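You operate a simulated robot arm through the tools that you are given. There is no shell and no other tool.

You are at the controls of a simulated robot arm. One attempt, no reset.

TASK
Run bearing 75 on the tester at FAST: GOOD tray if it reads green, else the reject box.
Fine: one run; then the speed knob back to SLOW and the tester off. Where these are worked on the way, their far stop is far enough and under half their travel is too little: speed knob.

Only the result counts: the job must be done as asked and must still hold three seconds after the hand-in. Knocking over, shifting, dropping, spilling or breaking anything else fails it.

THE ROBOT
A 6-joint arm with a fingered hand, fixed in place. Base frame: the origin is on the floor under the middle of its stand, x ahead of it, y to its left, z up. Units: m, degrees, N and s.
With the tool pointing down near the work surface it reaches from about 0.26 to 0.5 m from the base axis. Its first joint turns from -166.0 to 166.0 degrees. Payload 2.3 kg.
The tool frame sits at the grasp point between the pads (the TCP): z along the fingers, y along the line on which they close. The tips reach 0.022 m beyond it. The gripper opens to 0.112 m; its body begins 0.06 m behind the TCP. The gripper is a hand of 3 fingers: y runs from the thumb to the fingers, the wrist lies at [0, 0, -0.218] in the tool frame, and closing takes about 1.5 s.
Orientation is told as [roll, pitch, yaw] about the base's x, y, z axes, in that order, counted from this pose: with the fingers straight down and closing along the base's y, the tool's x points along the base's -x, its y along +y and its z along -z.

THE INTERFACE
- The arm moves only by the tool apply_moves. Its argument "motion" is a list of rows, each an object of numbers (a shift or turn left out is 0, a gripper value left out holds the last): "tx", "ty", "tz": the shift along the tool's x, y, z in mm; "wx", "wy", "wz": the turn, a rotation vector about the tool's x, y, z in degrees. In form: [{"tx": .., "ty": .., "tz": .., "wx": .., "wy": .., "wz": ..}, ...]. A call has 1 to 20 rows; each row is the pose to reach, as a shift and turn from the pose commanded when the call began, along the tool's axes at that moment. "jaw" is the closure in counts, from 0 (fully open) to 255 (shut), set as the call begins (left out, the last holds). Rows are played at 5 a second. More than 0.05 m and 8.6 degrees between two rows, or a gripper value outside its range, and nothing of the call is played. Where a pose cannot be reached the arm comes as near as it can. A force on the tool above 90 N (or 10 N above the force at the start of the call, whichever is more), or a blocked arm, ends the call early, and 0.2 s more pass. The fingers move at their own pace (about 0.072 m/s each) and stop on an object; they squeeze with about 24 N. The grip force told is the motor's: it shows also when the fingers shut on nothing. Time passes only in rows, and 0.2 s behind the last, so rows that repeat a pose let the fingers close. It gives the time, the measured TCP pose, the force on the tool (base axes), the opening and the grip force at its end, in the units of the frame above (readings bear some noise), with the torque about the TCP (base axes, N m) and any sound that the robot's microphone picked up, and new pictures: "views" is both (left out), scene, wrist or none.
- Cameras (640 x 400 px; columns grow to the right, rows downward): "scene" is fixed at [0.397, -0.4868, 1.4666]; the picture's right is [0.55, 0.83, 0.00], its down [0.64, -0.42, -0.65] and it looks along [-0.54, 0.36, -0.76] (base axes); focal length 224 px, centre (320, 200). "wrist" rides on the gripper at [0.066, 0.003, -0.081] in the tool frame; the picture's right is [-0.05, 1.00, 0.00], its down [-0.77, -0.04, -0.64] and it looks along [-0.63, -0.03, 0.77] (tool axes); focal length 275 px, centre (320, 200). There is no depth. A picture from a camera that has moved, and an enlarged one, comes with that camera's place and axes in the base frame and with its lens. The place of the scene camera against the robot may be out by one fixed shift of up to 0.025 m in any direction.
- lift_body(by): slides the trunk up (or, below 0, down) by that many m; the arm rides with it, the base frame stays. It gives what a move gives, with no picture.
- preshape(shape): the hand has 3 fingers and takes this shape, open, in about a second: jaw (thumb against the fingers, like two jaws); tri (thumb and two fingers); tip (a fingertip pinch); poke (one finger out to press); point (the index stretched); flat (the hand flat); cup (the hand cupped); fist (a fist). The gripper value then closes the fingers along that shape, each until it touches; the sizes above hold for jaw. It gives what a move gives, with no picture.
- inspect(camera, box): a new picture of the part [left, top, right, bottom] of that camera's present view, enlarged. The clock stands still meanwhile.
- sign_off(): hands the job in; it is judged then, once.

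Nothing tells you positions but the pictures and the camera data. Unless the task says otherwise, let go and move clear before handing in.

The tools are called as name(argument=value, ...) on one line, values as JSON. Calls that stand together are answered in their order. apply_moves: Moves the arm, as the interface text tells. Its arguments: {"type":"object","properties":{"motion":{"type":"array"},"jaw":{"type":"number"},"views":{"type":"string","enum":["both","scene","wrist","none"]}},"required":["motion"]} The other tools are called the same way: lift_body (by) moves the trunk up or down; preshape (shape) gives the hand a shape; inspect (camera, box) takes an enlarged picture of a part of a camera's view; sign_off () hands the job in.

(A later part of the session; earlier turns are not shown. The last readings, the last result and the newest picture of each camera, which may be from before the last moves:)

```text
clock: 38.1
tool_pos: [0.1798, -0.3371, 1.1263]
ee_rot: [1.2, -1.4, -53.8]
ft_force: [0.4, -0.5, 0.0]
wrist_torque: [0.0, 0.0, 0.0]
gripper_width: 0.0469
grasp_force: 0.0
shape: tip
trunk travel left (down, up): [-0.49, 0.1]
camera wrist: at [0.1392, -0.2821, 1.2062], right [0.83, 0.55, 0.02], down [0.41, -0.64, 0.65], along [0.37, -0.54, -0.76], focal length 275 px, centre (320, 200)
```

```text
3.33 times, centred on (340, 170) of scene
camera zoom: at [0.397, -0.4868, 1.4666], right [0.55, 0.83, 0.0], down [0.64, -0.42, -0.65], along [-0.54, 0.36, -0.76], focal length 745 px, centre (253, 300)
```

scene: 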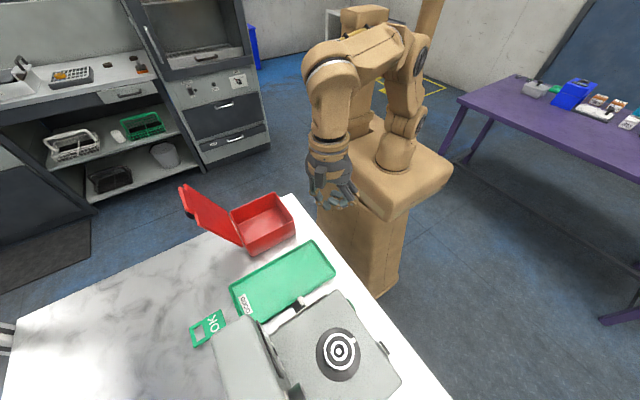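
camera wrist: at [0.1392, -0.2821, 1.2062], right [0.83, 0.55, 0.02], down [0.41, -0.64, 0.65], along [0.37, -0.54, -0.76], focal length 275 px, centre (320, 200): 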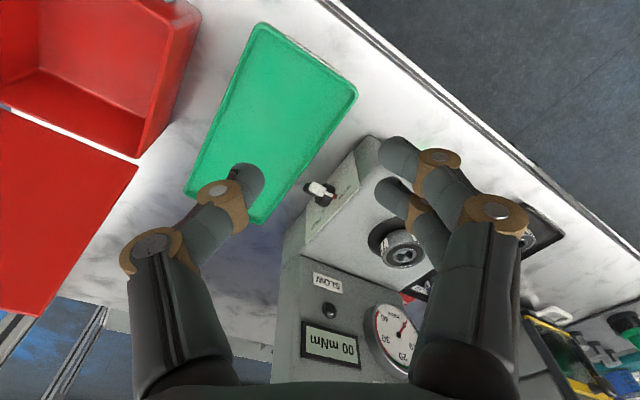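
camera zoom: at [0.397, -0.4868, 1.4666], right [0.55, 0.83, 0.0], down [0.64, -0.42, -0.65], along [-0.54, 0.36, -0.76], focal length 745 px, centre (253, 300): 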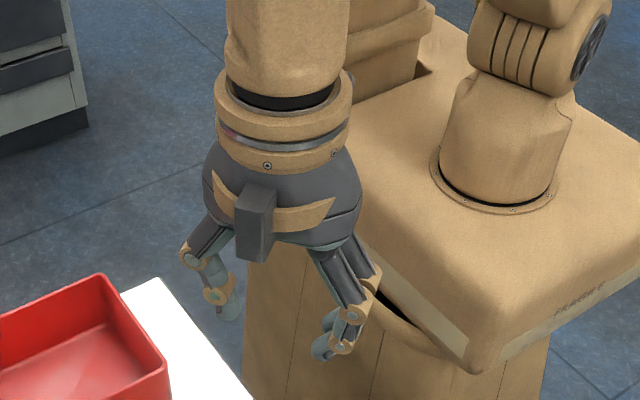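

The straight fingers in open 'jaw' are the best pokers: the thumb's tip is outermost. I'll open to jaw and turn to yaw ≈ +25° (the long way), which puts the thumb toward −y for the knob and START button.

preshape(shape="jaw")

apply_moves(motion=[{"wz": 8}, {"wz": 16}, {"wz": 24}, {"wz": 32}, {"wz": 40}, {"wz": 48}, {"wz": 56}, {"wz": 64}, {"wz": 72}, {"wz": 80}, {"wz": 88}, {"wz": 96}, {"wz": 104}, {"wz": 112}, {"wz": 120}, {"wz": 128}, {"wz": 136}, {"wz": 144}], jaw=0, views="none")

apply_moves(motion=[{"wz": 8}, {"wz": 16}, {"wz": 24}, {"wz": 32}, {"wz": 40}, {"wz": 48}, {"wz": 56}, {"wz": 64}, {"wz": 72}, {"wz": 80}, {"wz": 88}, {"wz": 96}, {"wz": 104}, {"wz": 112}, {"wz": 120}, {"wz": 128}, {"wz": 136}], views="both")

```text
clock: 39.0
tool_pos: [0.1795, -0.3379, 1.1294]
ee_rot: [1.2, -1.4, -53.9]
ft_force: [0.6, -0.1, 0.6]
wrist_torque: [-0.02, 0.0, 0.02]
gripper_width: 0.112
grasp_force: 0.0
shape: jaw
trunk travel left (down, up): [-0.49, 0.1]
```

```text
clock: 42.8
tool_pos: [0.1795, -0.3377, 1.1265]
ee_rot: [-0.1, 1.8, 162.0]
ft_force: [0.5, -0.3, -0.4]
wrist_torque: [0.01, -0.02, -0.02]
gripper_width: 0.1119
grasp_force: 0.0
shape: jaw
trunk travel left (down, up): [-0.49, 0.1]
```

```text
clock: 46.4
tool_pos: [0.1789, -0.337, 1.1281]
ee_rot: [-1.2, -1.4, 26.1]
ft_force: [0.6, -0.1, 0.4]
wrist_torque: [-0.05, 0.05, -0.03]
gripper_width: 0.1119
grasp_force: 0.1
shape: jaw
trunk travel left (down, up): [-0.49, 0.1]
camera wrist: at [0.1151, -0.3632, 1.2066], right [-0.4, 0.92, -0.02], down [0.69, 0.31, 0.66], along [0.61, 0.25, -0.76], focal length 275 px, centre (320, 200)
```

scene: 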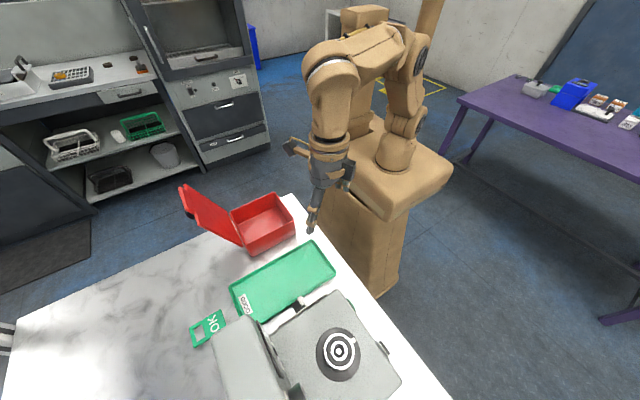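
wrist: 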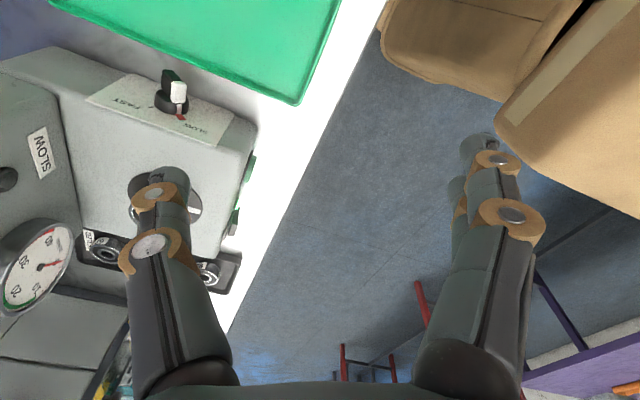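

From here the knob's face is well visible, and the gauge too. Let me zoom on the knob and the power rocker.

inspect(camera="wrist", box=[80, 50, 250, 160])

inspect(camera="wrist", box=[190, 130, 290, 300])

```text
3.64 times, centred on (165, 105) of wrist
camera zoom: at [0.1151, -0.3632, 1.2066], right [-0.4, 0.92, -0.02], down [0.69, 0.31, 0.66], along [0.61, 0.25, -0.76], focal length 1001 px, centre (884, 546)
```

zoom: 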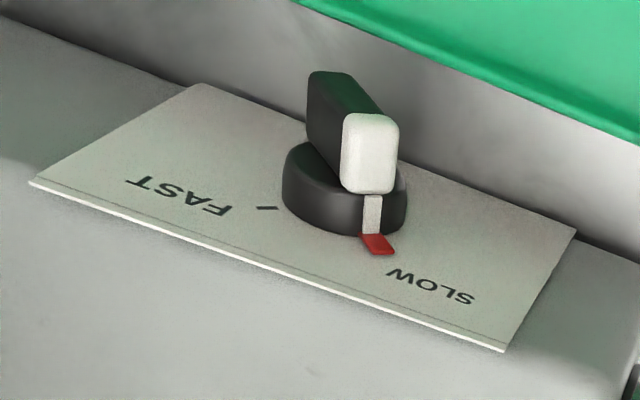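

```text
2.35 times, centred on (240, 215) of wrist
camera zoom: at [0.1151, -0.3632, 1.2066], right [-0.4, 0.92, -0.02], down [0.69, 0.31, 0.66], along [0.61, 0.25, -0.76], focal length 648 px, centre (508, 165)
```

zoom: 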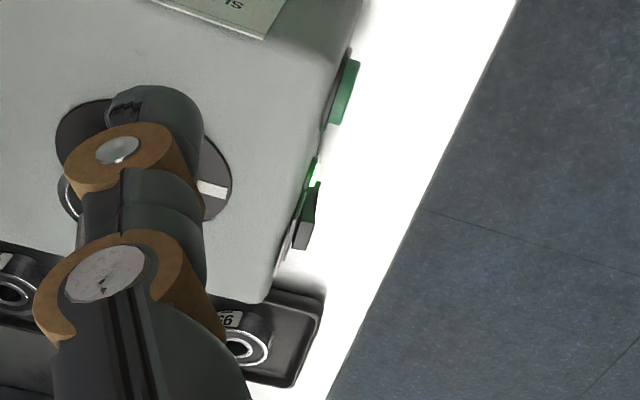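

The knob is clear: a bar on a disc, white end pointing at SLOW (≈+47° from vertical toward +y), FAST at ≈−50°, axis at about (0.28, −0.463, 0.935). I'll look at the thumb tip in detail to know where it is in the tool frame.

inspect(camera="wrist", box=[100, 140, 240, 290])

inspect(camera="scene", box=[270, 120, 370, 240])

```text
2.67 times, centred on (170, 215) of wrist
camera zoom: at [0.1151, -0.3632, 1.2066], right [-0.4, 0.92, -0.02], down [0.69, 0.31, 0.66], along [0.61, 0.25, -0.76], focal length 734 px, centre (720, 160)
```

zoom: 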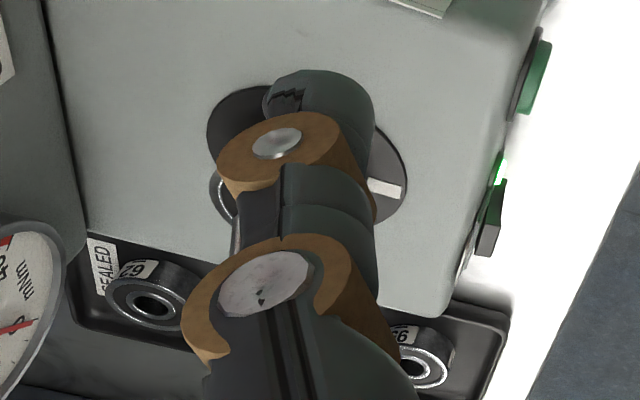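

```text
3.33 times, centred on (320, 180) of scene
camera zoom: at [0.397, -0.4868, 1.4666], right [0.55, 0.83, 0.0], down [0.64, -0.42, -0.65], along [-0.54, 0.36, -0.76], focal length 745 px, centre (320, 267)
```

zoom: 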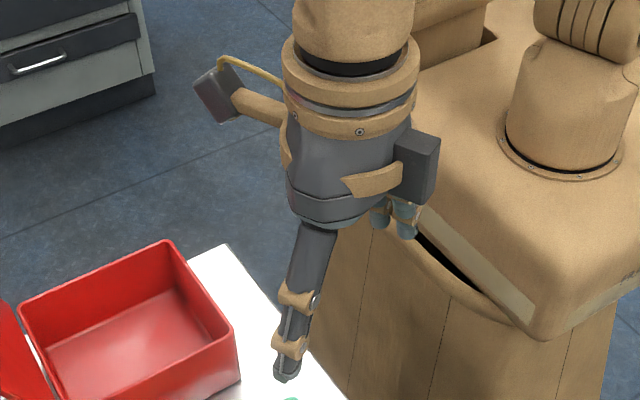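

The thumb is a straight ~18 mm finger with its tip near tool (0, −66, +22) mm. I'll level the tool and move to a point above the knob's +y side (TCP ≈ (0.229, −0.372, 1.06)).

apply_moves(motion=[{"wx": -1.2, "wy": 1.4}, {"tx": -10, "ty": -18, "tz": 10, "wx": -1.2, "wy": 1.4}, {"tx": -20, "ty": -36, "tz": 25, "wx": -1.2, "wy": 1.4}, {"tx": -29, "ty": -55, "tz": 45, "wx": -1.2, "wy": 1.4}, {"tx": -29, "ty": -55, "tz": 65, "wx": -1.2, "wy": 1.4}])

```text
clock: 47.6
tool_pos: [0.2335, -0.3769, 1.0648]
ee_rot: [0.1, 0.0, 26.2]
ft_force: [0.1, 0.1, -0.5]
wrist_torque: [0.01, -0.02, -0.03]
gripper_width: 0.1119
grasp_force: 0.1
shape: jaw
trunk travel left (down, up): [-0.49, 0.1]
camera wrist: at [0.1719, -0.4035, 1.1464], right [-0.4, 0.92, 0.0], down [0.71, 0.31, 0.64], along [0.58, 0.25, -0.77], focal length 275 px, centre (320, 200)
```

scene: 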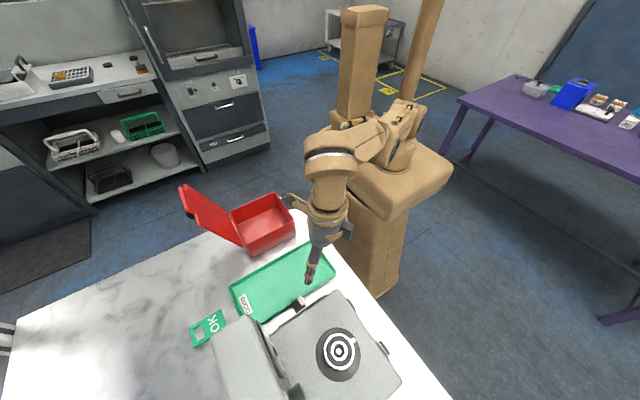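
wrist: 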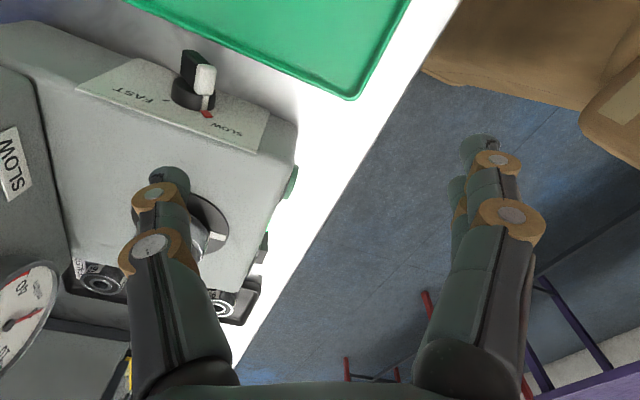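

Thumb is above and to the +y side of the knob. I'll descend partway and check the view.

apply_moves(motion=[{"tx": 1, "ty": 3, "tz": 20}, {"tx": 3, "ty": 5, "tz": 40}, {"tx": 3, "ty": 5, "tz": 60}, {"tx": 3, "ty": 5, "tz": 80}])

inspect(camera="wrist", box=[80, 60, 280, 240])

inspect(camera="scene", box=[250, 240, 370, 350])

```text
clock: 48.6
tool_pos: [0.2361, -0.3943, 0.9995]
ee_rot: [0.2, 0.0, 26.2]
ft_force: [-0.3, 0.2, 0.0]
wrist_torque: [0.01, 0.0, -0.03]
gripper_width: 0.1123
grasp_force: 0.1
shape: jaw
out of reach, approached as far as the arm can: row 1, 2, 3, 4
trunk travel left (down, up): [-0.49, 0.1]
camera wrist: at [0.1746, -0.422, 1.0818], right [-0.4, 0.92, 0.0], down [0.71, 0.31, 0.64], along [0.58, 0.26, -0.77], focal length 275 px, centre (320, 200)
```

scene: 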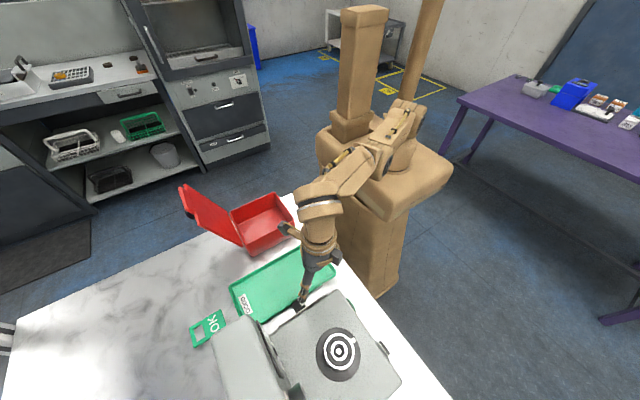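
wrist: 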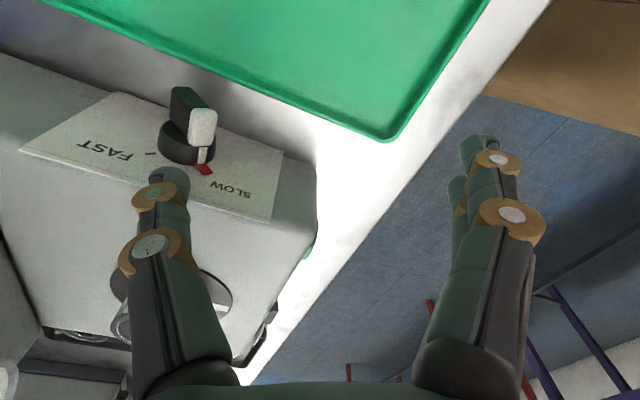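

```text
2.22 times, centred on (180, 150) of wrist
camera zoom: at [0.1746, -0.422, 1.0818], right [-0.4, 0.92, 0.0], down [0.71, 0.31, 0.64], along [0.58, 0.26, -0.77], focal length 612 px, centre (631, 311)
```

zoom: 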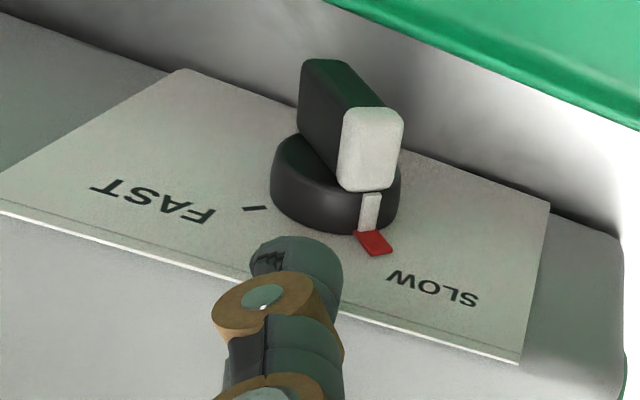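

```text
3.64 times, centred on (310, 295) of scene
camera zoom: at [0.397, -0.4868, 1.4666], right [0.55, 0.83, 0.0], down [0.64, -0.42, -0.65], along [-0.54, 0.36, -0.76], focal length 813 px, centre (356, -146)
```

zoom: 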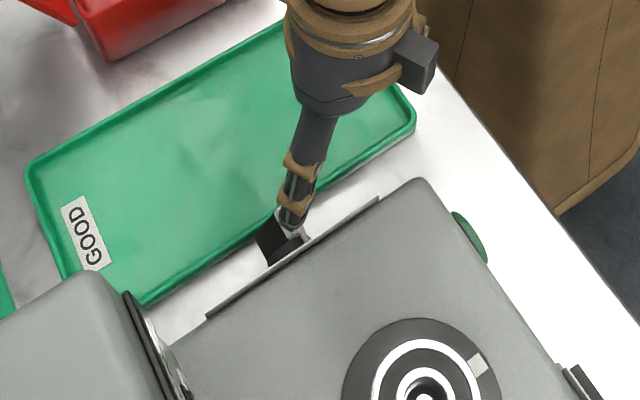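

The arm hit a lower limit and drifted toward the knob, so I'll back up and use the trunk for the descent: raise, re-centre, then lower the trunk by 0.1 m.

apply_moves(motion=[{"tz": -20, "ty": 5}, {"tz": -40, "ty": 15, "tx": -2}, {"tz": -60, "ty": 22, "tx": -3}], views="none")

lift_body(by=-0.06)

```text
clock: 49.4
tool_pos: [0.2342, -0.3789, 1.0633]
ee_rot: [0.2, 0.0, 26.2]
ft_force: [0.2, 0.7, -0.8]
wrist_torque: [-0.01, -0.01, 0.02]
gripper_width: 0.112
grasp_force: 0.1
shape: jaw
out of reach, approached as far as the arm can: row 2, 3
trunk travel left (down, up): [-0.49, 0.1]
```

```text
clock: 50.4
tool_pos: [0.2328, -0.3776, 1.0019]
ee_rot: [0.3, 0.1, 26.3]
ft_force: [0.2, -0.4, 0.4]
wrist_torque: [-0.01, 0.0, 0.03]
gripper_width: 0.1118
grasp_force: 0.0
shape: jaw
trunk travel left (down, up): [-0.43, 0.16]
```

I'll look at the arm's present shape to understand its limits.

inspect(camera="scene", box=[260, 60, 460, 320])

```text
1.54 times, centred on (360, 190) of scene
camera zoom: at [0.397, -0.4868, 1.4666], right [0.55, 0.83, 0.0], down [0.64, -0.42, -0.65], along [-0.54, 0.36, -0.76], focal length 344 px, centre (258, 215)
```

zoom: 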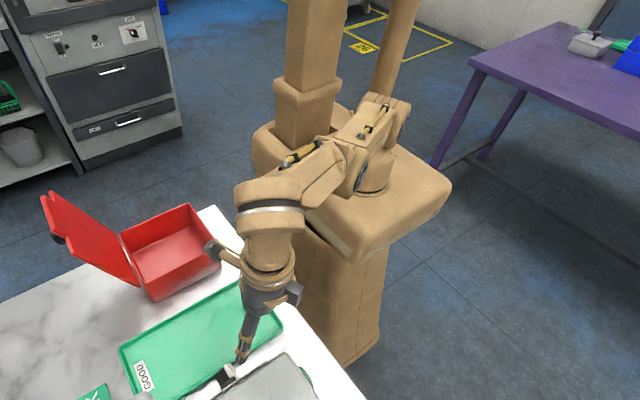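

I'll raise the arm relative to the trunk first (more comfortable region), then use the trunk for the fine descent.

apply_moves(motion=[{"tz": -20, "tx": 1, "ty": 0}, {"tz": -40, "tx": 2, "ty": 4}, {"tz": -45, "tx": 2, "ty": 6}], views="none")

apply_moves(motion=[{"ty": 0}], views="none")

```text
clock: 51.2
tool_pos: [0.2456, -0.359, 1.0378]
ee_rot: [0.1, -0.1, 26.1]
ft_force: [-0.3, -0.4, 0.4]
wrist_torque: [-0.04, -0.02, 0.0]
gripper_width: 0.1117
grasp_force: 0.1
shape: jaw
out of reach, approached as far as the arm can: row 1, 2, 3
trunk travel left (down, up): [-0.43, 0.16]
```

```text
clock: 51.6
tool_pos: [0.2451, -0.3603, 1.0363]
ee_rot: [0.1, 0.1, 26.1]
ft_force: [-0.5, 0.3, -0.1]
wrist_torque: [0.0, 0.03, 0.02]
gripper_width: 0.112
grasp_force: 0.0
shape: jaw
trunk travel left (down, up): [-0.43, 0.16]
```

Odd drift sideways. I'll probe with single small moves to see which directions are free here.

apply_moves(motion=[{"tx": 9, "ty": 4.4}], views="none")

apply_moves(motion=[{"tz": -15}], views="none")

apply_moves(motion=[{"tz": 15}], views="none")

apply_moves(motion=[{"tz": 15}], views="none")

```text
clock: 52.0
tool_pos: [0.2331, -0.36, 1.0379]
ee_rot: [0.2, 0.1, 26.3]
ft_force: [-0.5, 0.5, -0.4]
wrist_torque: [-0.02, -0.01, 0.0]
gripper_width: 0.1117
grasp_force: 0.1
shape: jaw
trunk travel left (down, up): [-0.43, 0.16]
```

```text
clock: 52.4
tool_pos: [0.2325, -0.3596, 1.0506]
ee_rot: [0.1, -0.1, 26.2]
ft_force: [-0.5, 0.0, -0.9]
wrist_torque: [-0.03, 0.01, -0.02]
gripper_width: 0.1121
grasp_force: 0.0
shape: jaw
trunk travel left (down, up): [-0.43, 0.16]
```

```text
clock: 52.8
tool_pos: [0.2349, -0.3623, 1.0384]
ee_rot: [0.3, 0.0, 26.2]
ft_force: [-0.7, 0.8, -0.4]
wrist_torque: [0.0, 0.0, -0.04]
gripper_width: 0.1122
grasp_force: 0.0
shape: jaw
trunk travel left (down, up): [-0.43, 0.16]
```

```text
clock: 53.2
tool_pos: [0.2354, -0.3633, 1.032]
ee_rot: [0.3, 0.0, 26.1]
ft_force: [-0.2, 0.7, -0.4]
wrist_torque: [0.0, -0.02, -0.04]
gripper_width: 0.1124
grasp_force: 0.0
shape: jaw
out of reach, approached as far as the arm can: row 1
trunk travel left (down, up): [-0.43, 0.16]
```

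Downward is bounded relative to the trunk, so I raise the arm a little, re-centre to (0.229, −0.374), and then lower the trunk in small steps.

apply_moves(motion=[{"tz": -12, "tx": 2}, {"tz": -24, "tx": 5, "ty": -3}, {"tz": -24, "tx": 10, "ty": -6.5}], views="none")

lift_body(by=-0.05)

apply_moves(motion=[{"tz": 0}], views="both")

```text
clock: 54.0
tool_pos: [0.2333, -0.3637, 1.0426]
ee_rot: [-0.1, -0.3, 26.1]
ft_force: [0.7, -0.3, -0.2]
wrist_torque: [-0.01, -0.01, 0.01]
gripper_width: 0.1122
grasp_force: 0.0
shape: jaw
out of reach, approached as far as the arm can: row 2, 3
trunk travel left (down, up): [-0.43, 0.16]
```

```text
clock: 54.9
tool_pos: [0.2345, -0.3645, 0.9917]
ee_rot: [-0.1, -0.3, 26.0]
ft_force: [-0.2, 0.5, 0.2]
wrist_torque: [0.0, -0.01, 0.0]
gripper_width: 0.1117
grasp_force: 0.1
shape: jaw
trunk travel left (down, up): [-0.38, 0.21]
```

```text
clock: 55.3
tool_pos: [0.2338, -0.364, 0.9931]
ee_rot: [-0.1, -0.3, 26.1]
ft_force: [-0.5, -0.5, -0.2]
wrist_torque: [0.01, -0.02, -0.04]
gripper_width: 0.1119
grasp_force: 0.0
shape: jaw
trunk travel left (down, up): [-0.38, 0.21]
camera wrist: at [0.1717, -0.3911, 1.0726], right [-0.4, 0.92, 0.0], down [0.71, 0.31, 0.64], along [0.59, 0.25, -0.77], focal length 275 px, centre (320, 200)
```

scene: 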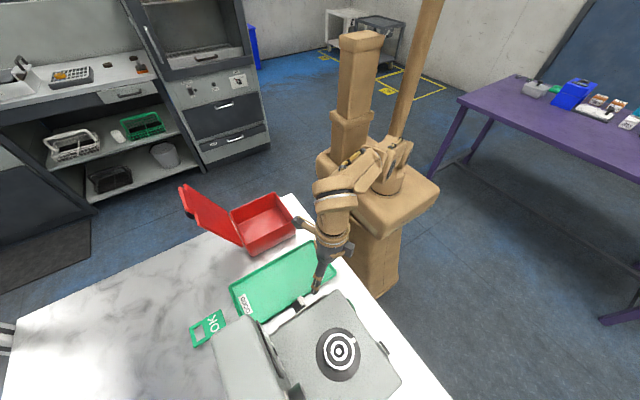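
wrist: 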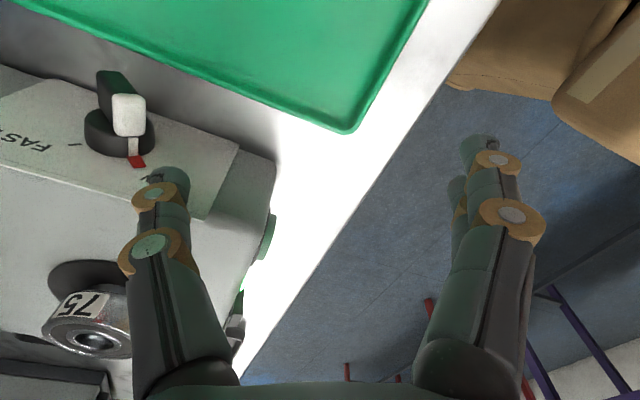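

Thumb tip is now just right of and above the knob's white end. I'll zoom both views to check clearances and the arm's shape.

inspect(camera="scene", box=[290, 100, 450, 320])

inspect(camera="wrist", box=[60, 50, 260, 230])

inspect(camera="scene", box=[270, 250, 370, 340])

```text
1.82 times, centred on (370, 210) of scene
camera zoom: at [0.397, -0.4868, 1.4666], right [0.55, 0.83, 0.0], down [0.64, -0.42, -0.65], along [-0.54, 0.36, -0.76], focal length 406 px, centre (229, 182)
```

zoom: 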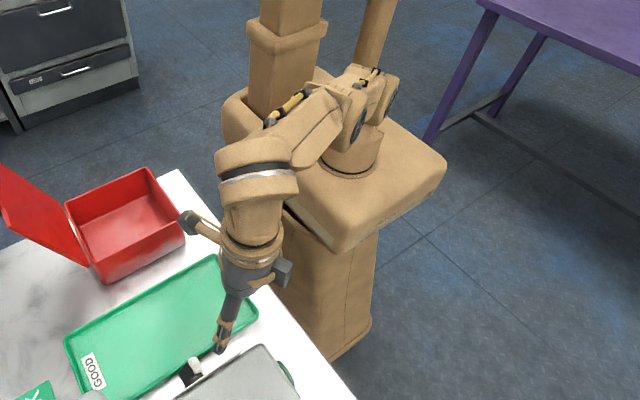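

```text
2.22 times, centred on (160, 140) of wrist
camera zoom: at [0.1717, -0.3911, 1.0726], right [-0.4, 0.92, 0.0], down [0.71, 0.31, 0.64], along [0.59, 0.25, -0.77], focal length 612 px, centre (676, 333)
```

zoom: 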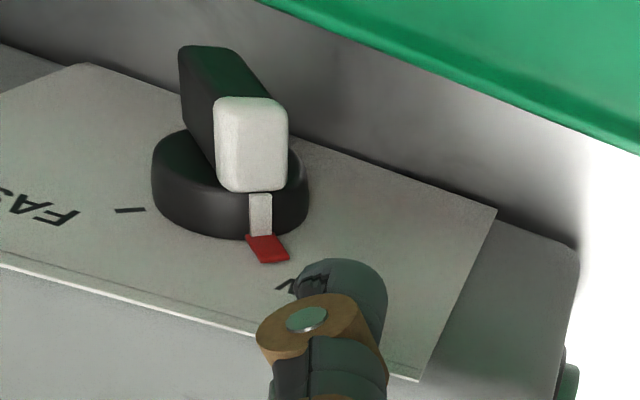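

```text
4.44 times, centred on (320, 295) of scene
camera zoom: at [0.397, -0.4868, 1.4666], right [0.55, 0.83, 0.0], down [0.64, -0.42, -0.65], along [-0.54, 0.36, -0.76], focal length 994 px, centre (320, -222)
```

zoom: 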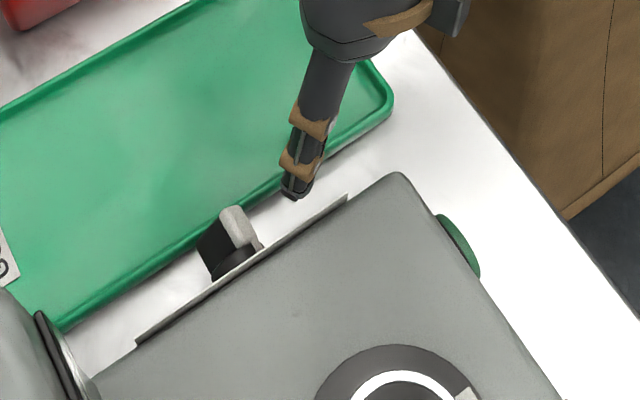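

Clear picture: thumb is ~1.5 cm to the +y side of the knob. I'll shift 7 mm in −x, lift the arm slightly relative to the trunk, then lower the trunk so the tip sits beside the bar.

apply_moves(motion=[{"tz": -8, "tx": 3, "ty": 1.5}, {"tz": -14, "tx": 6.3, "ty": 3.1}], views="none")

lift_body(by=-0.045)

apply_moves(motion=[{"tz": 0}], views="none")

inspect(camera="wrist", box=[40, 70, 240, 230])

inspect(camera="scene", box=[270, 250, 370, 340])

```text
clock: 55.9
tool_pos: [0.2299, -0.3644, 1.0004]
ee_rot: [-0.5, -0.5, 25.8]
ft_force: [-0.1, -0.9, 0.0]
wrist_torque: [0.01, -0.03, 0.0]
gripper_width: 0.1118
grasp_force: 0.1
shape: jaw
out of reach, approached as far as the arm can: row 2
trunk travel left (down, up): [-0.38, 0.21]
```

```text
clock: 56.8
tool_pos: [0.2306, -0.3633, 0.9539]
ee_rot: [-0.3, -0.5, 25.8]
ft_force: [-0.7, -0.2, 0.3]
wrist_torque: [0.03, -0.02, 0.01]
gripper_width: 0.1118
grasp_force: 0.1
shape: jaw
trunk travel left (down, up): [-0.335, 0.255]
```

```text
clock: 57.2
tool_pos: [0.2308, -0.362, 0.9545]
ee_rot: [-0.4, -0.5, 25.8]
ft_force: [0.2, 1.0, -0.2]
wrist_torque: [0.02, -0.02, 0.01]
gripper_width: 0.112
grasp_force: 0.1
shape: jaw
trunk travel left (down, up): [-0.335, 0.255]
```

```text
2.50 times, centred on (140, 150) of wrist
camera zoom: at [0.1684, -0.3895, 1.0347], right [-0.39, 0.92, -0.01], down [0.7, 0.31, 0.64], along [0.59, 0.25, -0.77], focal length 688 px, centre (770, 325)
```

zoom: 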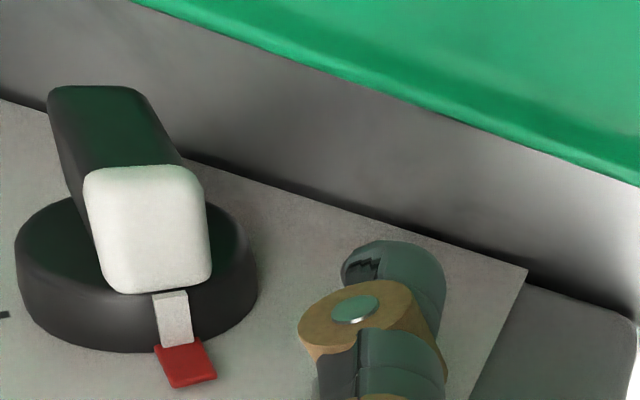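

```text
4.44 times, centred on (320, 295) of scene
camera zoom: at [0.397, -0.4868, 1.4666], right [0.55, 0.83, 0.0], down [0.64, -0.42, -0.65], along [-0.54, 0.36, -0.76], focal length 994 px, centre (320, -222)
```

zoom: 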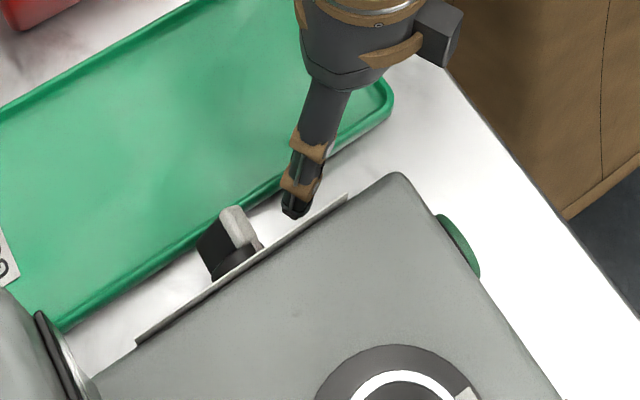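

Thumb tip is beside the bar (gap ≈ 15 mm), bottom at z ≈ 0.933. I'll push toward −y in small steps, watching force and drift.

apply_moves(motion=[{"tx": 2.2, "ty": -4.5}, {"tx": 4.4, "ty": -9}], views="none")

inspect(camera="wrist", box=[40, 70, 240, 230])

```text
clock: 57.8
tool_pos: [0.2313, -0.3631, 0.955]
ee_rot: [-0.4, -0.5, 25.8]
ft_force: [0.7, 0.1, 0.3]
wrist_torque: [-0.01, -0.02, 0.01]
gripper_width: 0.1121
grasp_force: 0.1
shape: jaw
out of reach, approached as far as the arm can: row 1, 2
trunk travel left (down, up): [-0.335, 0.255]
```

```text
2.50 times, centred on (140, 150) of wrist
camera zoom: at [0.1684, -0.3895, 1.0347], right [-0.39, 0.92, -0.01], down [0.7, 0.31, 0.64], along [0.59, 0.25, -0.77], focal length 688 px, centre (770, 325)
```

zoom: 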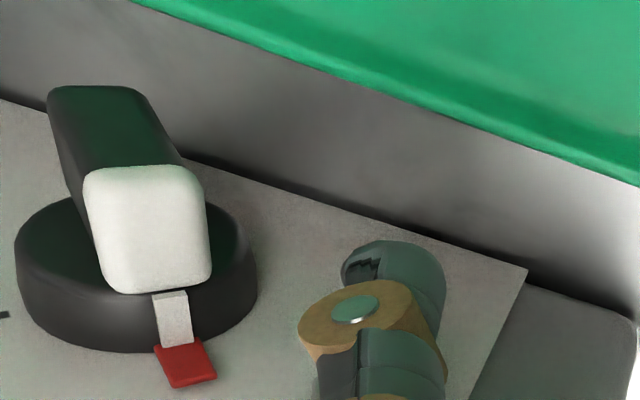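

The arm refuses to go further out here — this pose is at a boundary. I'll raise the trunk a bit for safety and test whether a different yaw frees it.

lift_body(by=0.075)

apply_moves(motion=[{"wz": -8}, {"wz": -16}, {"wz": -24}, {"wz": -32}, {"wz": -40}, {"wz": -48}, {"wz": -56}, {"wz": -64}], views="none")

apply_moves(motion=[{"tz": 20}, {"tz": 40}], views="none")

```text
clock: 58.9
tool_pos: [0.2308, -0.3621, 1.0302]
ee_rot: [-0.5, -0.6, 25.8]
ft_force: [-0.7, 0.5, -0.4]
wrist_torque: [0.01, -0.02, 0.01]
gripper_width: 0.1123
grasp_force: 0.1
shape: jaw
trunk travel left (down, up): [-0.41, 0.18]
```

```text
clock: 60.7
tool_pos: [0.2328, -0.365, 1.0286]
ee_rot: [-0.6, 0.2, 90.0]
ft_force: [0.5, -0.2, 0.3]
wrist_torque: [-0.03, 0.0, 0.02]
gripper_width: 0.1118
grasp_force: 0.1
shape: jaw
trunk travel left (down, up): [-0.41, 0.18]
```

```text
clock: 61.3
tool_pos: [0.2311, -0.3612, 0.9893]
ee_rot: [-0.7, 0.2, 89.8]
ft_force: [0.3, 0.0, -0.4]
wrist_torque: [-0.01, -0.03, 0.01]
gripper_width: 0.112
grasp_force: 0.1
shape: jaw
trunk travel left (down, up): [-0.41, 0.18]
```

Yaw 90° is free to descend. That orientation also suits the knob (thumb toward +x, hand over the tray, whose rim is only at z ≈ 0.90). I'll move to TCP ≈ (0.19, −0.42) at this height and check it follows.

apply_moves(motion=[{"ty": 14, "tx": 20}, {"ty": 28, "tx": 40}, {"ty": 41, "tx": 60}], views="both")

```text
clock: 62.1
tool_pos: [0.195, -0.3974, 0.9825]
ee_rot: [-0.8, 0.3, 89.8]
ft_force: [-8.0, 9.8, 24.5]
wrist_torque: [0.03, -2.02, 0.76]
gripper_width: 0.1118
grasp_force: 0.0
shape: jaw
out of reach, approached as far as the arm can: row 2, 3
trunk travel left (down, up): [-0.41, 0.18]
camera wrist: at [0.1905, -0.4627, 1.0634], right [-1.0, 0.05, -0.01], down [0.03, 0.77, 0.63], along [0.04, 0.63, -0.78], focal length 275 px, centre (320, 200)
```

scene: 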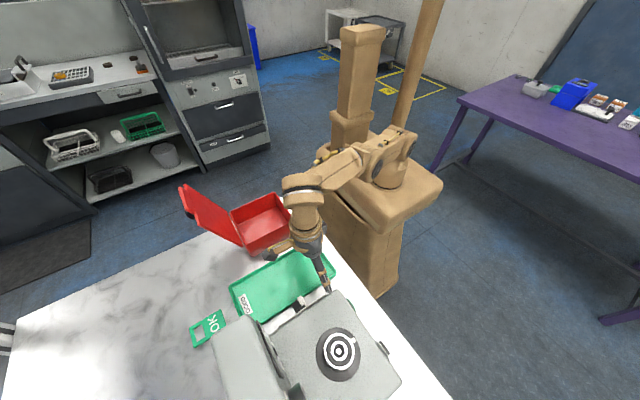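
wrist: 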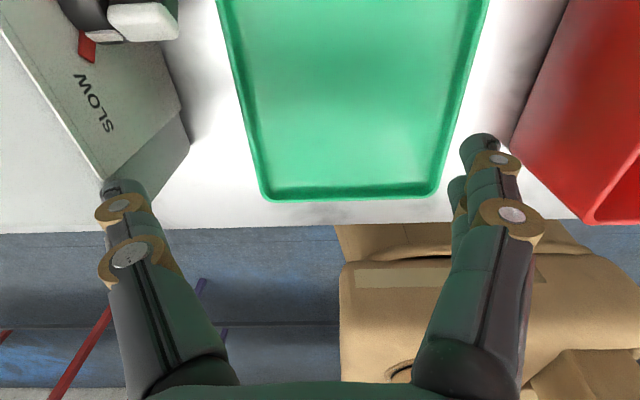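

Careful: I feel contact — the thumb touched the tester's corner. I retreat up at once and check that nothing shifted.

apply_moves(motion=[{"ty": 4, "tx": -4, "tz": -10}, {"ty": 10, "tx": -4, "tz": -25}, {"ty": 14, "tx": -4, "tz": -45}], views="both")

inspect(camera="scene", box=[180, 180, 460, 400])

```text
clock: 62.5
tool_pos: [0.1923, -0.3966, 0.9899]
ee_rot: [-0.7, 0.4, 89.8]
ft_force: [0.6, 0.1, -0.1]
wrist_torque: [-0.01, 0.02, 0.0]
gripper_width: 0.1122
grasp_force: 0.0
shape: jaw
out of reach, approached as far as the arm can: row 2
trunk travel left (down, up): [-0.41, 0.18]
stopped in row 2: the arm was blocked; the commanded pose is now the measured one
camera wrist: at [0.1865, -0.4623, 1.0723], right [-1.0, 0.05, -0.01], down [0.03, 0.78, 0.63], along [0.04, 0.63, -0.78], focal length 275 px, centre (320, 200)
```

scene: 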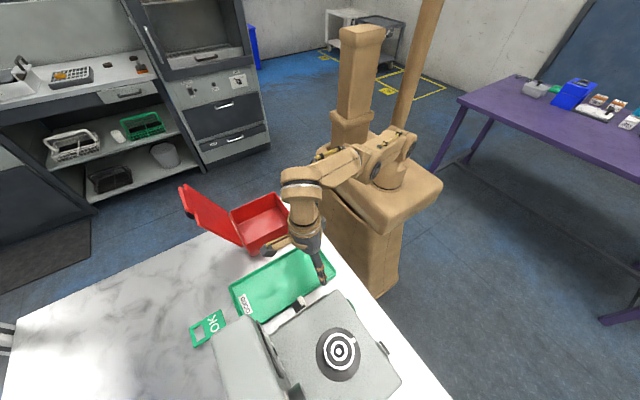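
wrist: 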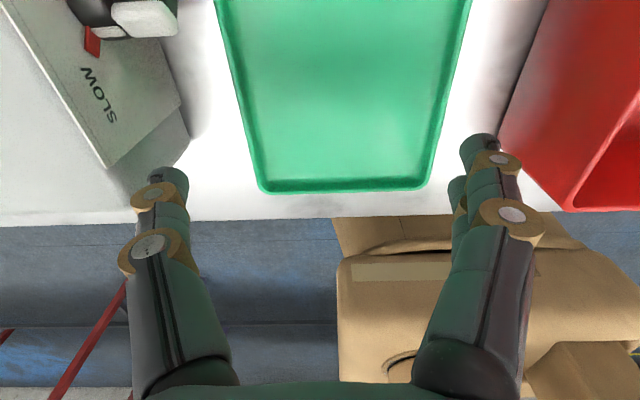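

```text
1.82 times, centred on (320, 290) of scene
camera zoom: at [0.397, -0.4868, 1.4666], right [0.55, 0.83, 0.0], down [0.64, -0.42, -0.65], along [-0.54, 0.36, -0.76], focal length 406 px, centre (320, 36)
```

zoom: 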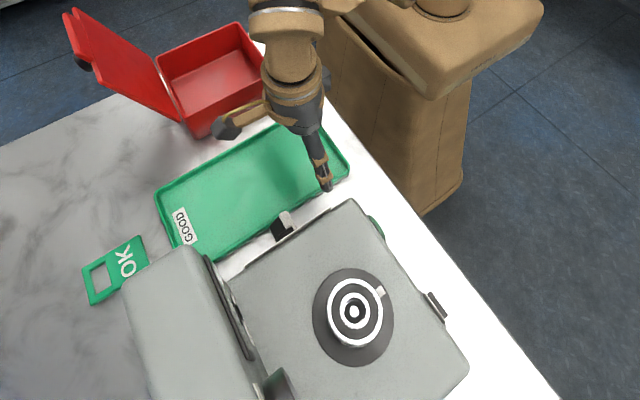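

Nothing visibly moved (bearing, knob, tag at the same pixels), force is back to zero. The thumb is now on the −x side, 6 cm +y of the knob. I'll lower with the trunk to the knob's level.

lift_body(by=-0.035)

apply_moves(motion=[{"tx": 8}, {"tx": 16}], views="wrist")

inspect(camera="scene", box=[270, 250, 370, 340])

```text
clock: 63.3
tool_pos: [0.1925, -0.3961, 0.9549]
ee_rot: [-0.8, 0.4, 89.7]
ft_force: [0.2, 0.7, -0.2]
wrist_torque: [-0.02, 0.0, -0.02]
gripper_width: 0.1116
grasp_force: 0.1
shape: jaw
trunk travel left (down, up): [-0.375, 0.215]
```

```text
clock: 63.9
tool_pos: [0.1924, -0.3967, 0.9569]
ee_rot: [-0.7, 0.3, 89.7]
ft_force: [1.1, 0.4, -0.7]
wrist_torque: [0.03, 0.03, -0.02]
gripper_width: 0.1124
grasp_force: 0.1
shape: jaw
out of reach, approached as far as the arm can: row 1, 2
trunk travel left (down, up): [-0.375, 0.215]
camera wrist: at [0.1871, -0.4625, 1.0372], right [-1.0, 0.05, -0.01], down [0.03, 0.77, 0.63], along [0.04, 0.63, -0.78], focal length 275 px, centre (320, 200)
```

wrist: 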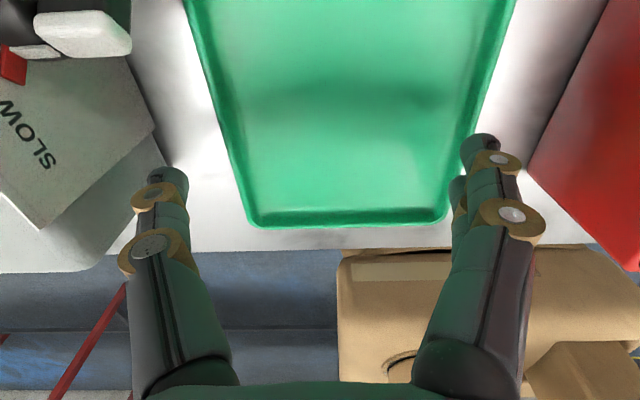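

```text
4.44 times, centred on (320, 295) of scene
camera zoom: at [0.397, -0.4868, 1.4666], right [0.55, 0.83, 0.0], down [0.64, -0.42, -0.65], along [-0.54, 0.36, -0.76], focal length 994 px, centre (320, -222)
```

zoom: 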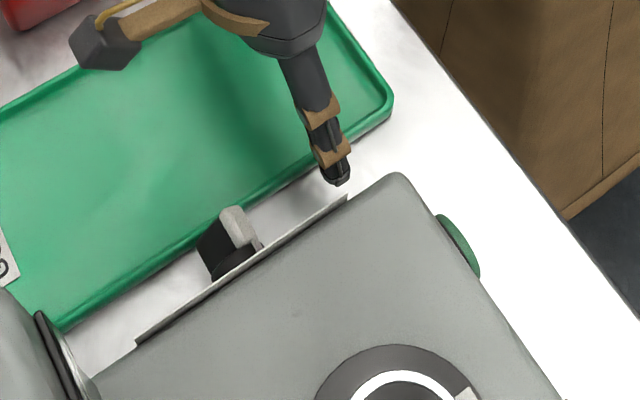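

The arm again refuses outward motion here. I'll take a close look at its joints.

inspect(camera="scene", box=[260, 110, 450, 300])

```text
2.11 times, centred on (355, 205) of scene
camera zoom: at [0.397, -0.4868, 1.4666], right [0.55, 0.83, 0.0], down [0.64, -0.42, -0.65], along [-0.54, 0.36, -0.76], focal length 471 px, centre (246, 190)
```

zoom: 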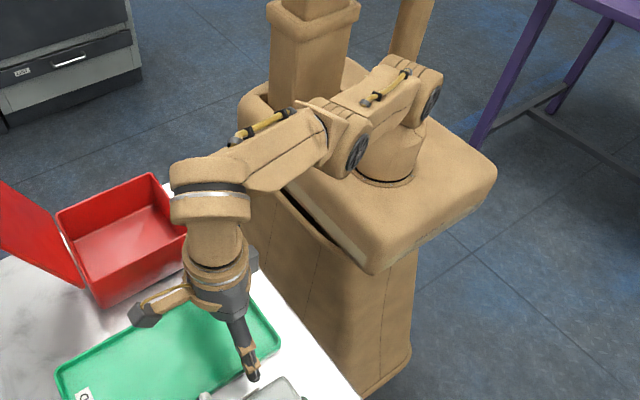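

I'll raise by 5 cm with the trunk and probe again: outward moves at a different yaw (150°), to separate a real reach limit from the solver sticking.

lift_body(by=0.06)

apply_moves(motion=[{"wz": -8}, {"wz": -16}, {"wz": -24}, {"wz": -32}, {"wz": -40}, {"wz": -48}, {"wz": -56}, {"wz": -64}, {"wz": -72}, {"wz": -80}, {"wz": -88}], views="none")

apply_moves(motion=[{"tz": 20}], views="none")

apply_moves(motion=[{"ty": 20}], views="none")

apply_moves(motion=[{"tx": -20}], views="none")

```text
clock: 64.9
tool_pos: [0.193, -0.3966, 1.0169]
ee_rot: [-0.7, 0.2, 89.8]
ft_force: [-0.2, 0.7, -0.3]
wrist_torque: [-0.03, 0.0, -0.03]
gripper_width: 0.1121
grasp_force: 0.1
shape: jaw
trunk travel left (down, up): [-0.435, 0.155]
```

```text
clock: 67.3
tool_pos: [0.1922, -0.396, 1.0133]
ee_rot: [0.3, 0.7, 177.8]
ft_force: [-0.7, -0.3, -0.3]
wrist_torque: [0.0, -0.01, -0.03]
gripper_width: 0.1119
grasp_force: 0.0
shape: jaw
trunk travel left (down, up): [-0.435, 0.155]
```

```text
clock: 67.7
tool_pos: [0.1909, -0.3952, 0.9951]
ee_rot: [0.2, 0.7, 177.7]
ft_force: [-0.5, 1.3, -0.9]
wrist_torque: [0.02, 0.01, -0.01]
gripper_width: 0.112
grasp_force: 0.1
shape: jaw
trunk travel left (down, up): [-0.435, 0.155]
```

```text
clock: 68.1
tool_pos: [0.1906, -0.4049, 0.9949]
ee_rot: [0.3, 0.9, 177.6]
ft_force: [0.3, 0.0, -0.8]
wrist_torque: [0.02, 0.03, -0.01]
gripper_width: 0.112
grasp_force: 0.0
shape: jaw
out of reach, approached as far as the arm can: row 1
trunk travel left (down, up): [-0.435, 0.155]
```

```text
clock: 68.5
tool_pos: [0.1714, -0.405, 0.9942]
ee_rot: [0.4, 0.7, 177.9]
ft_force: [0.6, 0.3, -0.8]
wrist_torque: [0.01, 0.02, 0.01]
gripper_width: 0.1119
grasp_force: 0.0
shape: jaw
trunk travel left (down, up): [-0.435, 0.155]
```

At yaw 178° the outward limit is at r ≈ 0.4475 for this height relative to the trunk, so it is a real limit that eases with a higher trunk. I'll raise the trunk and descend with the arm instead, then probe outward.

lift_body(by=0.08)

apply_moves(motion=[{"tz": 20}, {"tz": 40}, {"tz": 60}, {"tz": 80}], views="none")

apply_moves(motion=[{"ty": 10}, {"ty": 20}, {"ty": 30}, {"ty": 40}], views="none")

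```text
clock: 69.7
tool_pos: [0.1711, -0.4053, 1.0764]
ee_rot: [0.3, 0.8, 177.7]
ft_force: [-0.1, 0.3, 0.3]
wrist_torque: [-0.01, 0.01, 0.0]
gripper_width: 0.1119
grasp_force: 0.1
shape: jaw
trunk travel left (down, up): [-0.515, 0.075]
```

```text
clock: 70.7
tool_pos: [0.1739, -0.4065, 0.9957]
ee_rot: [0.3, 0.9, 177.7]
ft_force: [-0.2, 0.3, 0.8]
wrist_torque: [0.01, -0.02, 0.01]
gripper_width: 0.1123
grasp_force: 0.1
shape: jaw
trunk travel left (down, up): [-0.515, 0.075]
```

```text
clock: 71.7
tool_pos: [0.1732, -0.4293, 0.9938]
ee_rot: [0.4, 0.8, 177.8]
ft_force: [-0.1, -0.4, -0.4]
wrist_torque: [0.01, -0.03, 0.03]
gripper_width: 0.1121
grasp_force: 0.1
shape: jaw
out of reach, approached as far as the arm can: row 3, 4
trunk travel left (down, up): [-0.515, 0.075]
```

Tool-down reach tops out at r ≈ 0.465 around this trunk height, so I'll keep the trunk near 0 and use yaw ≈ 35° (thumb pointing outward). First lift and pull in, then rotate.

apply_moves(motion=[{"ty": -15, "tz": -15}, {"ty": -35, "tz": -35, "tx": 10}, {"ty": -55, "tz": -55, "tx": 25}], views="none")

apply_moves(motion=[{"wz": 8}, {"wz": 16}, {"wz": 24}, {"wz": 32}, {"wz": 40}, {"wz": 48}, {"wz": 56}, {"wz": 64}, {"wz": 72}, {"wz": 80}, {"wz": 88}, {"wz": 96}, {"wz": 104}, {"wz": 112}, {"wz": 120}, {"wz": 128}, {"wz": 136}, {"wz": 143}], views="both")

```text
clock: 72.5
tool_pos: [0.1985, -0.4076, 1.0438]
ee_rot: [0.2, 0.8, 177.8]
ft_force: [-0.3, 0.5, 0.1]
wrist_torque: [-0.05, 0.03, 0.02]
gripper_width: 0.1117
grasp_force: 0.0
shape: jaw
out of reach, approached as far as the arm can: row 1, 2, 3
trunk travel left (down, up): [-0.515, 0.075]
```

```text
clock: 76.3
tool_pos: [0.1981, -0.4074, 1.045]
ee_rot: [-0.6, -0.5, 34.5]
ft_force: [-0.3, 0.0, 0.5]
wrist_torque: [0.0, -0.02, 0.0]
gripper_width: 0.112
grasp_force: 0.2
shape: jaw
out of reach, approached as far as the arm can: row 3, 4, 5, 6, 7, 8, 9, 10, 11, 12, 13, 14, 15, 16, 17, 18
trunk travel left (down, up): [-0.515, 0.075]
camera wrist: at [0.14, -0.443, 1.1251], right [-0.53, 0.85, -0.01], down [0.65, 0.41, 0.64], along [0.55, 0.33, -0.77], focal length 275 px, centre (320, 200)
```

scene: 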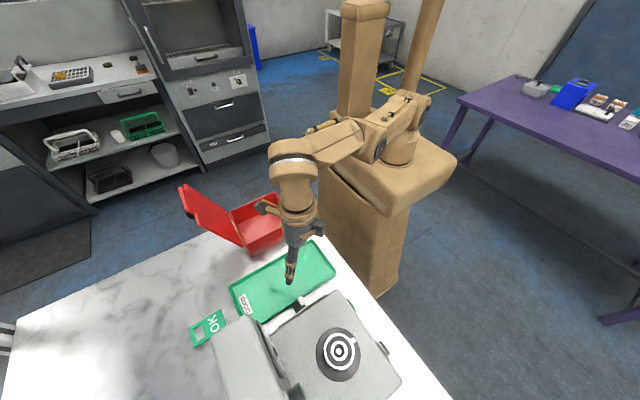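
wrist: 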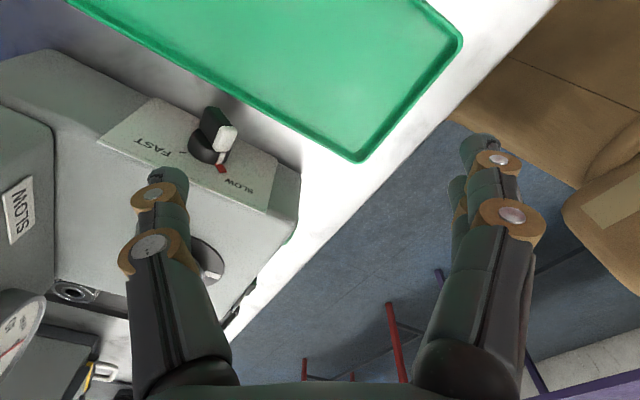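

I'm on the stretched boundary again, where it tends to stick. I'll try small inward steps to get off it.

apply_moves(motion=[{"tx": -1, "ty": 5}, {"tx": -2, "ty": 10}, {"tx": -3, "ty": 20}, {"tx": -4, "ty": 30}], views="none")

apply_moves(motion=[{"tx": -1, "ty": 5}, {"tx": -2, "ty": 10}, {"tx": -3, "ty": 20}], views="none")

```text
clock: 77.3
tool_pos: [0.196, -0.4073, 1.05]
ee_rot: [-0.6, -0.5, 34.7]
ft_force: [0.8, -0.2, -0.7]
wrist_torque: [0.0, -0.03, 0.02]
gripper_width: 0.1117
grasp_force: 0.0
shape: jaw
out of reach, approached as far as the arm can: row 1, 2, 3, 4
trunk travel left (down, up): [-0.515, 0.075]
```

```text
clock: 78.1
tool_pos: [0.1956, -0.4066, 1.0504]
ee_rot: [-0.6, -0.5, 34.7]
ft_force: [0.1, -0.3, 0.4]
wrist_torque: [0.02, -0.04, 0.05]
gripper_width: 0.112
grasp_force: 0.0
shape: jaw
out of reach, approached as far as the arm can: row 1, 2, 3
trunk travel left (down, up): [-0.515, 0.075]
```

Inward is refused too. Earlier, a −wz turn released it; I'll do that now and test inward again.

apply_moves(motion=[{"wz": -8}, {"wz": -16}, {"wz": -24}], views="none")

apply_moves(motion=[{"ty": 10}, {"ty": 20}], views="none")

```text
clock: 78.9
tool_pos: [0.1969, -0.4073, 1.0491]
ee_rot: [-0.8, -0.1, 58.9]
ft_force: [-0.2, 0.0, 0.3]
wrist_torque: [-0.02, -0.01, 0.0]
gripper_width: 0.1119
grasp_force: 0.1
shape: jaw
trunk travel left (down, up): [-0.515, 0.075]
```

```text
clock: 79.5
tool_pos: [0.188, -0.4092, 1.05]
ee_rot: [-0.8, -0.1, 58.8]
ft_force: [-1.2, 0.5, 0.0]
wrist_torque: [0.0, -0.01, 0.02]
gripper_width: 0.112
grasp_force: 0.0
shape: jaw
out of reach, approached as far as the arm can: row 1, 2
trunk travel left (down, up): [-0.515, 0.075]
```

I'll try going down instead (mostly tangential to the boundary), which should bend the elbow again.

apply_moves(motion=[{"tz": 10}, {"tz": 20}, {"tz": 30}, {"tz": 40}], views="none")

apply_moves(motion=[{"ty": 10}, {"ty": 20}], views="none")

```text
clock: 80.5
tool_pos: [0.1886, -0.418, 1.0144]
ee_rot: [-0.9, -0.2, 58.9]
ft_force: [-0.2, -1.4, -0.1]
wrist_torque: [0.01, 0.02, 0.01]
gripper_width: 0.1118
grasp_force: 0.1
shape: jaw
out of reach, approached as far as the arm can: row 2, 3, 4
trunk travel left (down, up): [-0.515, 0.075]
```

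```text
clock: 81.1
tool_pos: [0.178, -0.4206, 1.0147]
ee_rot: [-0.8, -0.2, 58.7]
ft_force: [0.0, 0.1, 0.7]
wrist_torque: [0.01, 0.03, -0.01]
gripper_width: 0.112
grasp_force: 0.1
shape: jaw
out of reach, approached as far as the arm can: row 1, 2
trunk travel left (down, up): [-0.515, 0.075]
```

Still sliding on the boundary. A longer −wz turn released it before; I'll turn ~80° and test inward again.

apply_moves(motion=[{"wz": -8}, {"wz": -16}, {"wz": -24}, {"wz": -32}, {"wz": -40}, {"wz": -48}, {"wz": -56}, {"wz": -64}, {"wz": -72}, {"wz": -80}], views="none")

apply_moves(motion=[{"tz": -20}], views="none")

apply_moves(motion=[{"tx": 10, "ty": -10}], views="none")

```text
clock: 83.3
tool_pos: [0.1799, -0.4199, 1.0147]
ee_rot: [-0.3, 0.7, 138.9]
ft_force: [0.2, -1.1, 1.2]
wrist_torque: [-0.01, -0.03, 0.02]
gripper_width: 0.1122
grasp_force: 0.1
shape: jaw
trunk travel left (down, up): [-0.515, 0.075]
```

```text
clock: 83.7
tool_pos: [0.1794, -0.4188, 1.0366]
ee_rot: [-0.2, 0.9, 138.7]
ft_force: [0.0, 1.0, -0.6]
wrist_torque: [-0.02, 0.01, -0.01]
gripper_width: 0.1121
grasp_force: 0.0
shape: jaw
trunk travel left (down, up): [-0.515, 0.075]
```

```text
clock: 84.1
tool_pos: [0.1932, -0.4153, 1.035]
ee_rot: [-0.3, 0.9, 138.6]
ft_force: [0.7, 0.3, -0.1]
wrist_torque: [0.01, 0.03, 0.01]
gripper_width: 0.1121
grasp_force: 0.0
shape: jaw
out of reach, approached as far as the arm can: row 1
trunk travel left (down, up): [-0.515, 0.075]
```

That freed the upward direction. Now test pure inward (+y).

apply_moves(motion=[{"tx": -6.6, "ty": -7.5}, {"tx": -13.2, "ty": -15}, {"tx": -20, "ty": -22}], views="none")

```text
clock: 84.9
tool_pos: [0.1946, -0.3845, 1.0357]
ee_rot: [-0.3, 0.8, 138.7]
ft_force: [0.3, -0.1, -1.5]
wrist_torque: [-0.02, 0.05, 0.02]
gripper_width: 0.1122
grasp_force: 0.1
shape: jaw
trunk travel left (down, up): [-0.515, 0.075]
```

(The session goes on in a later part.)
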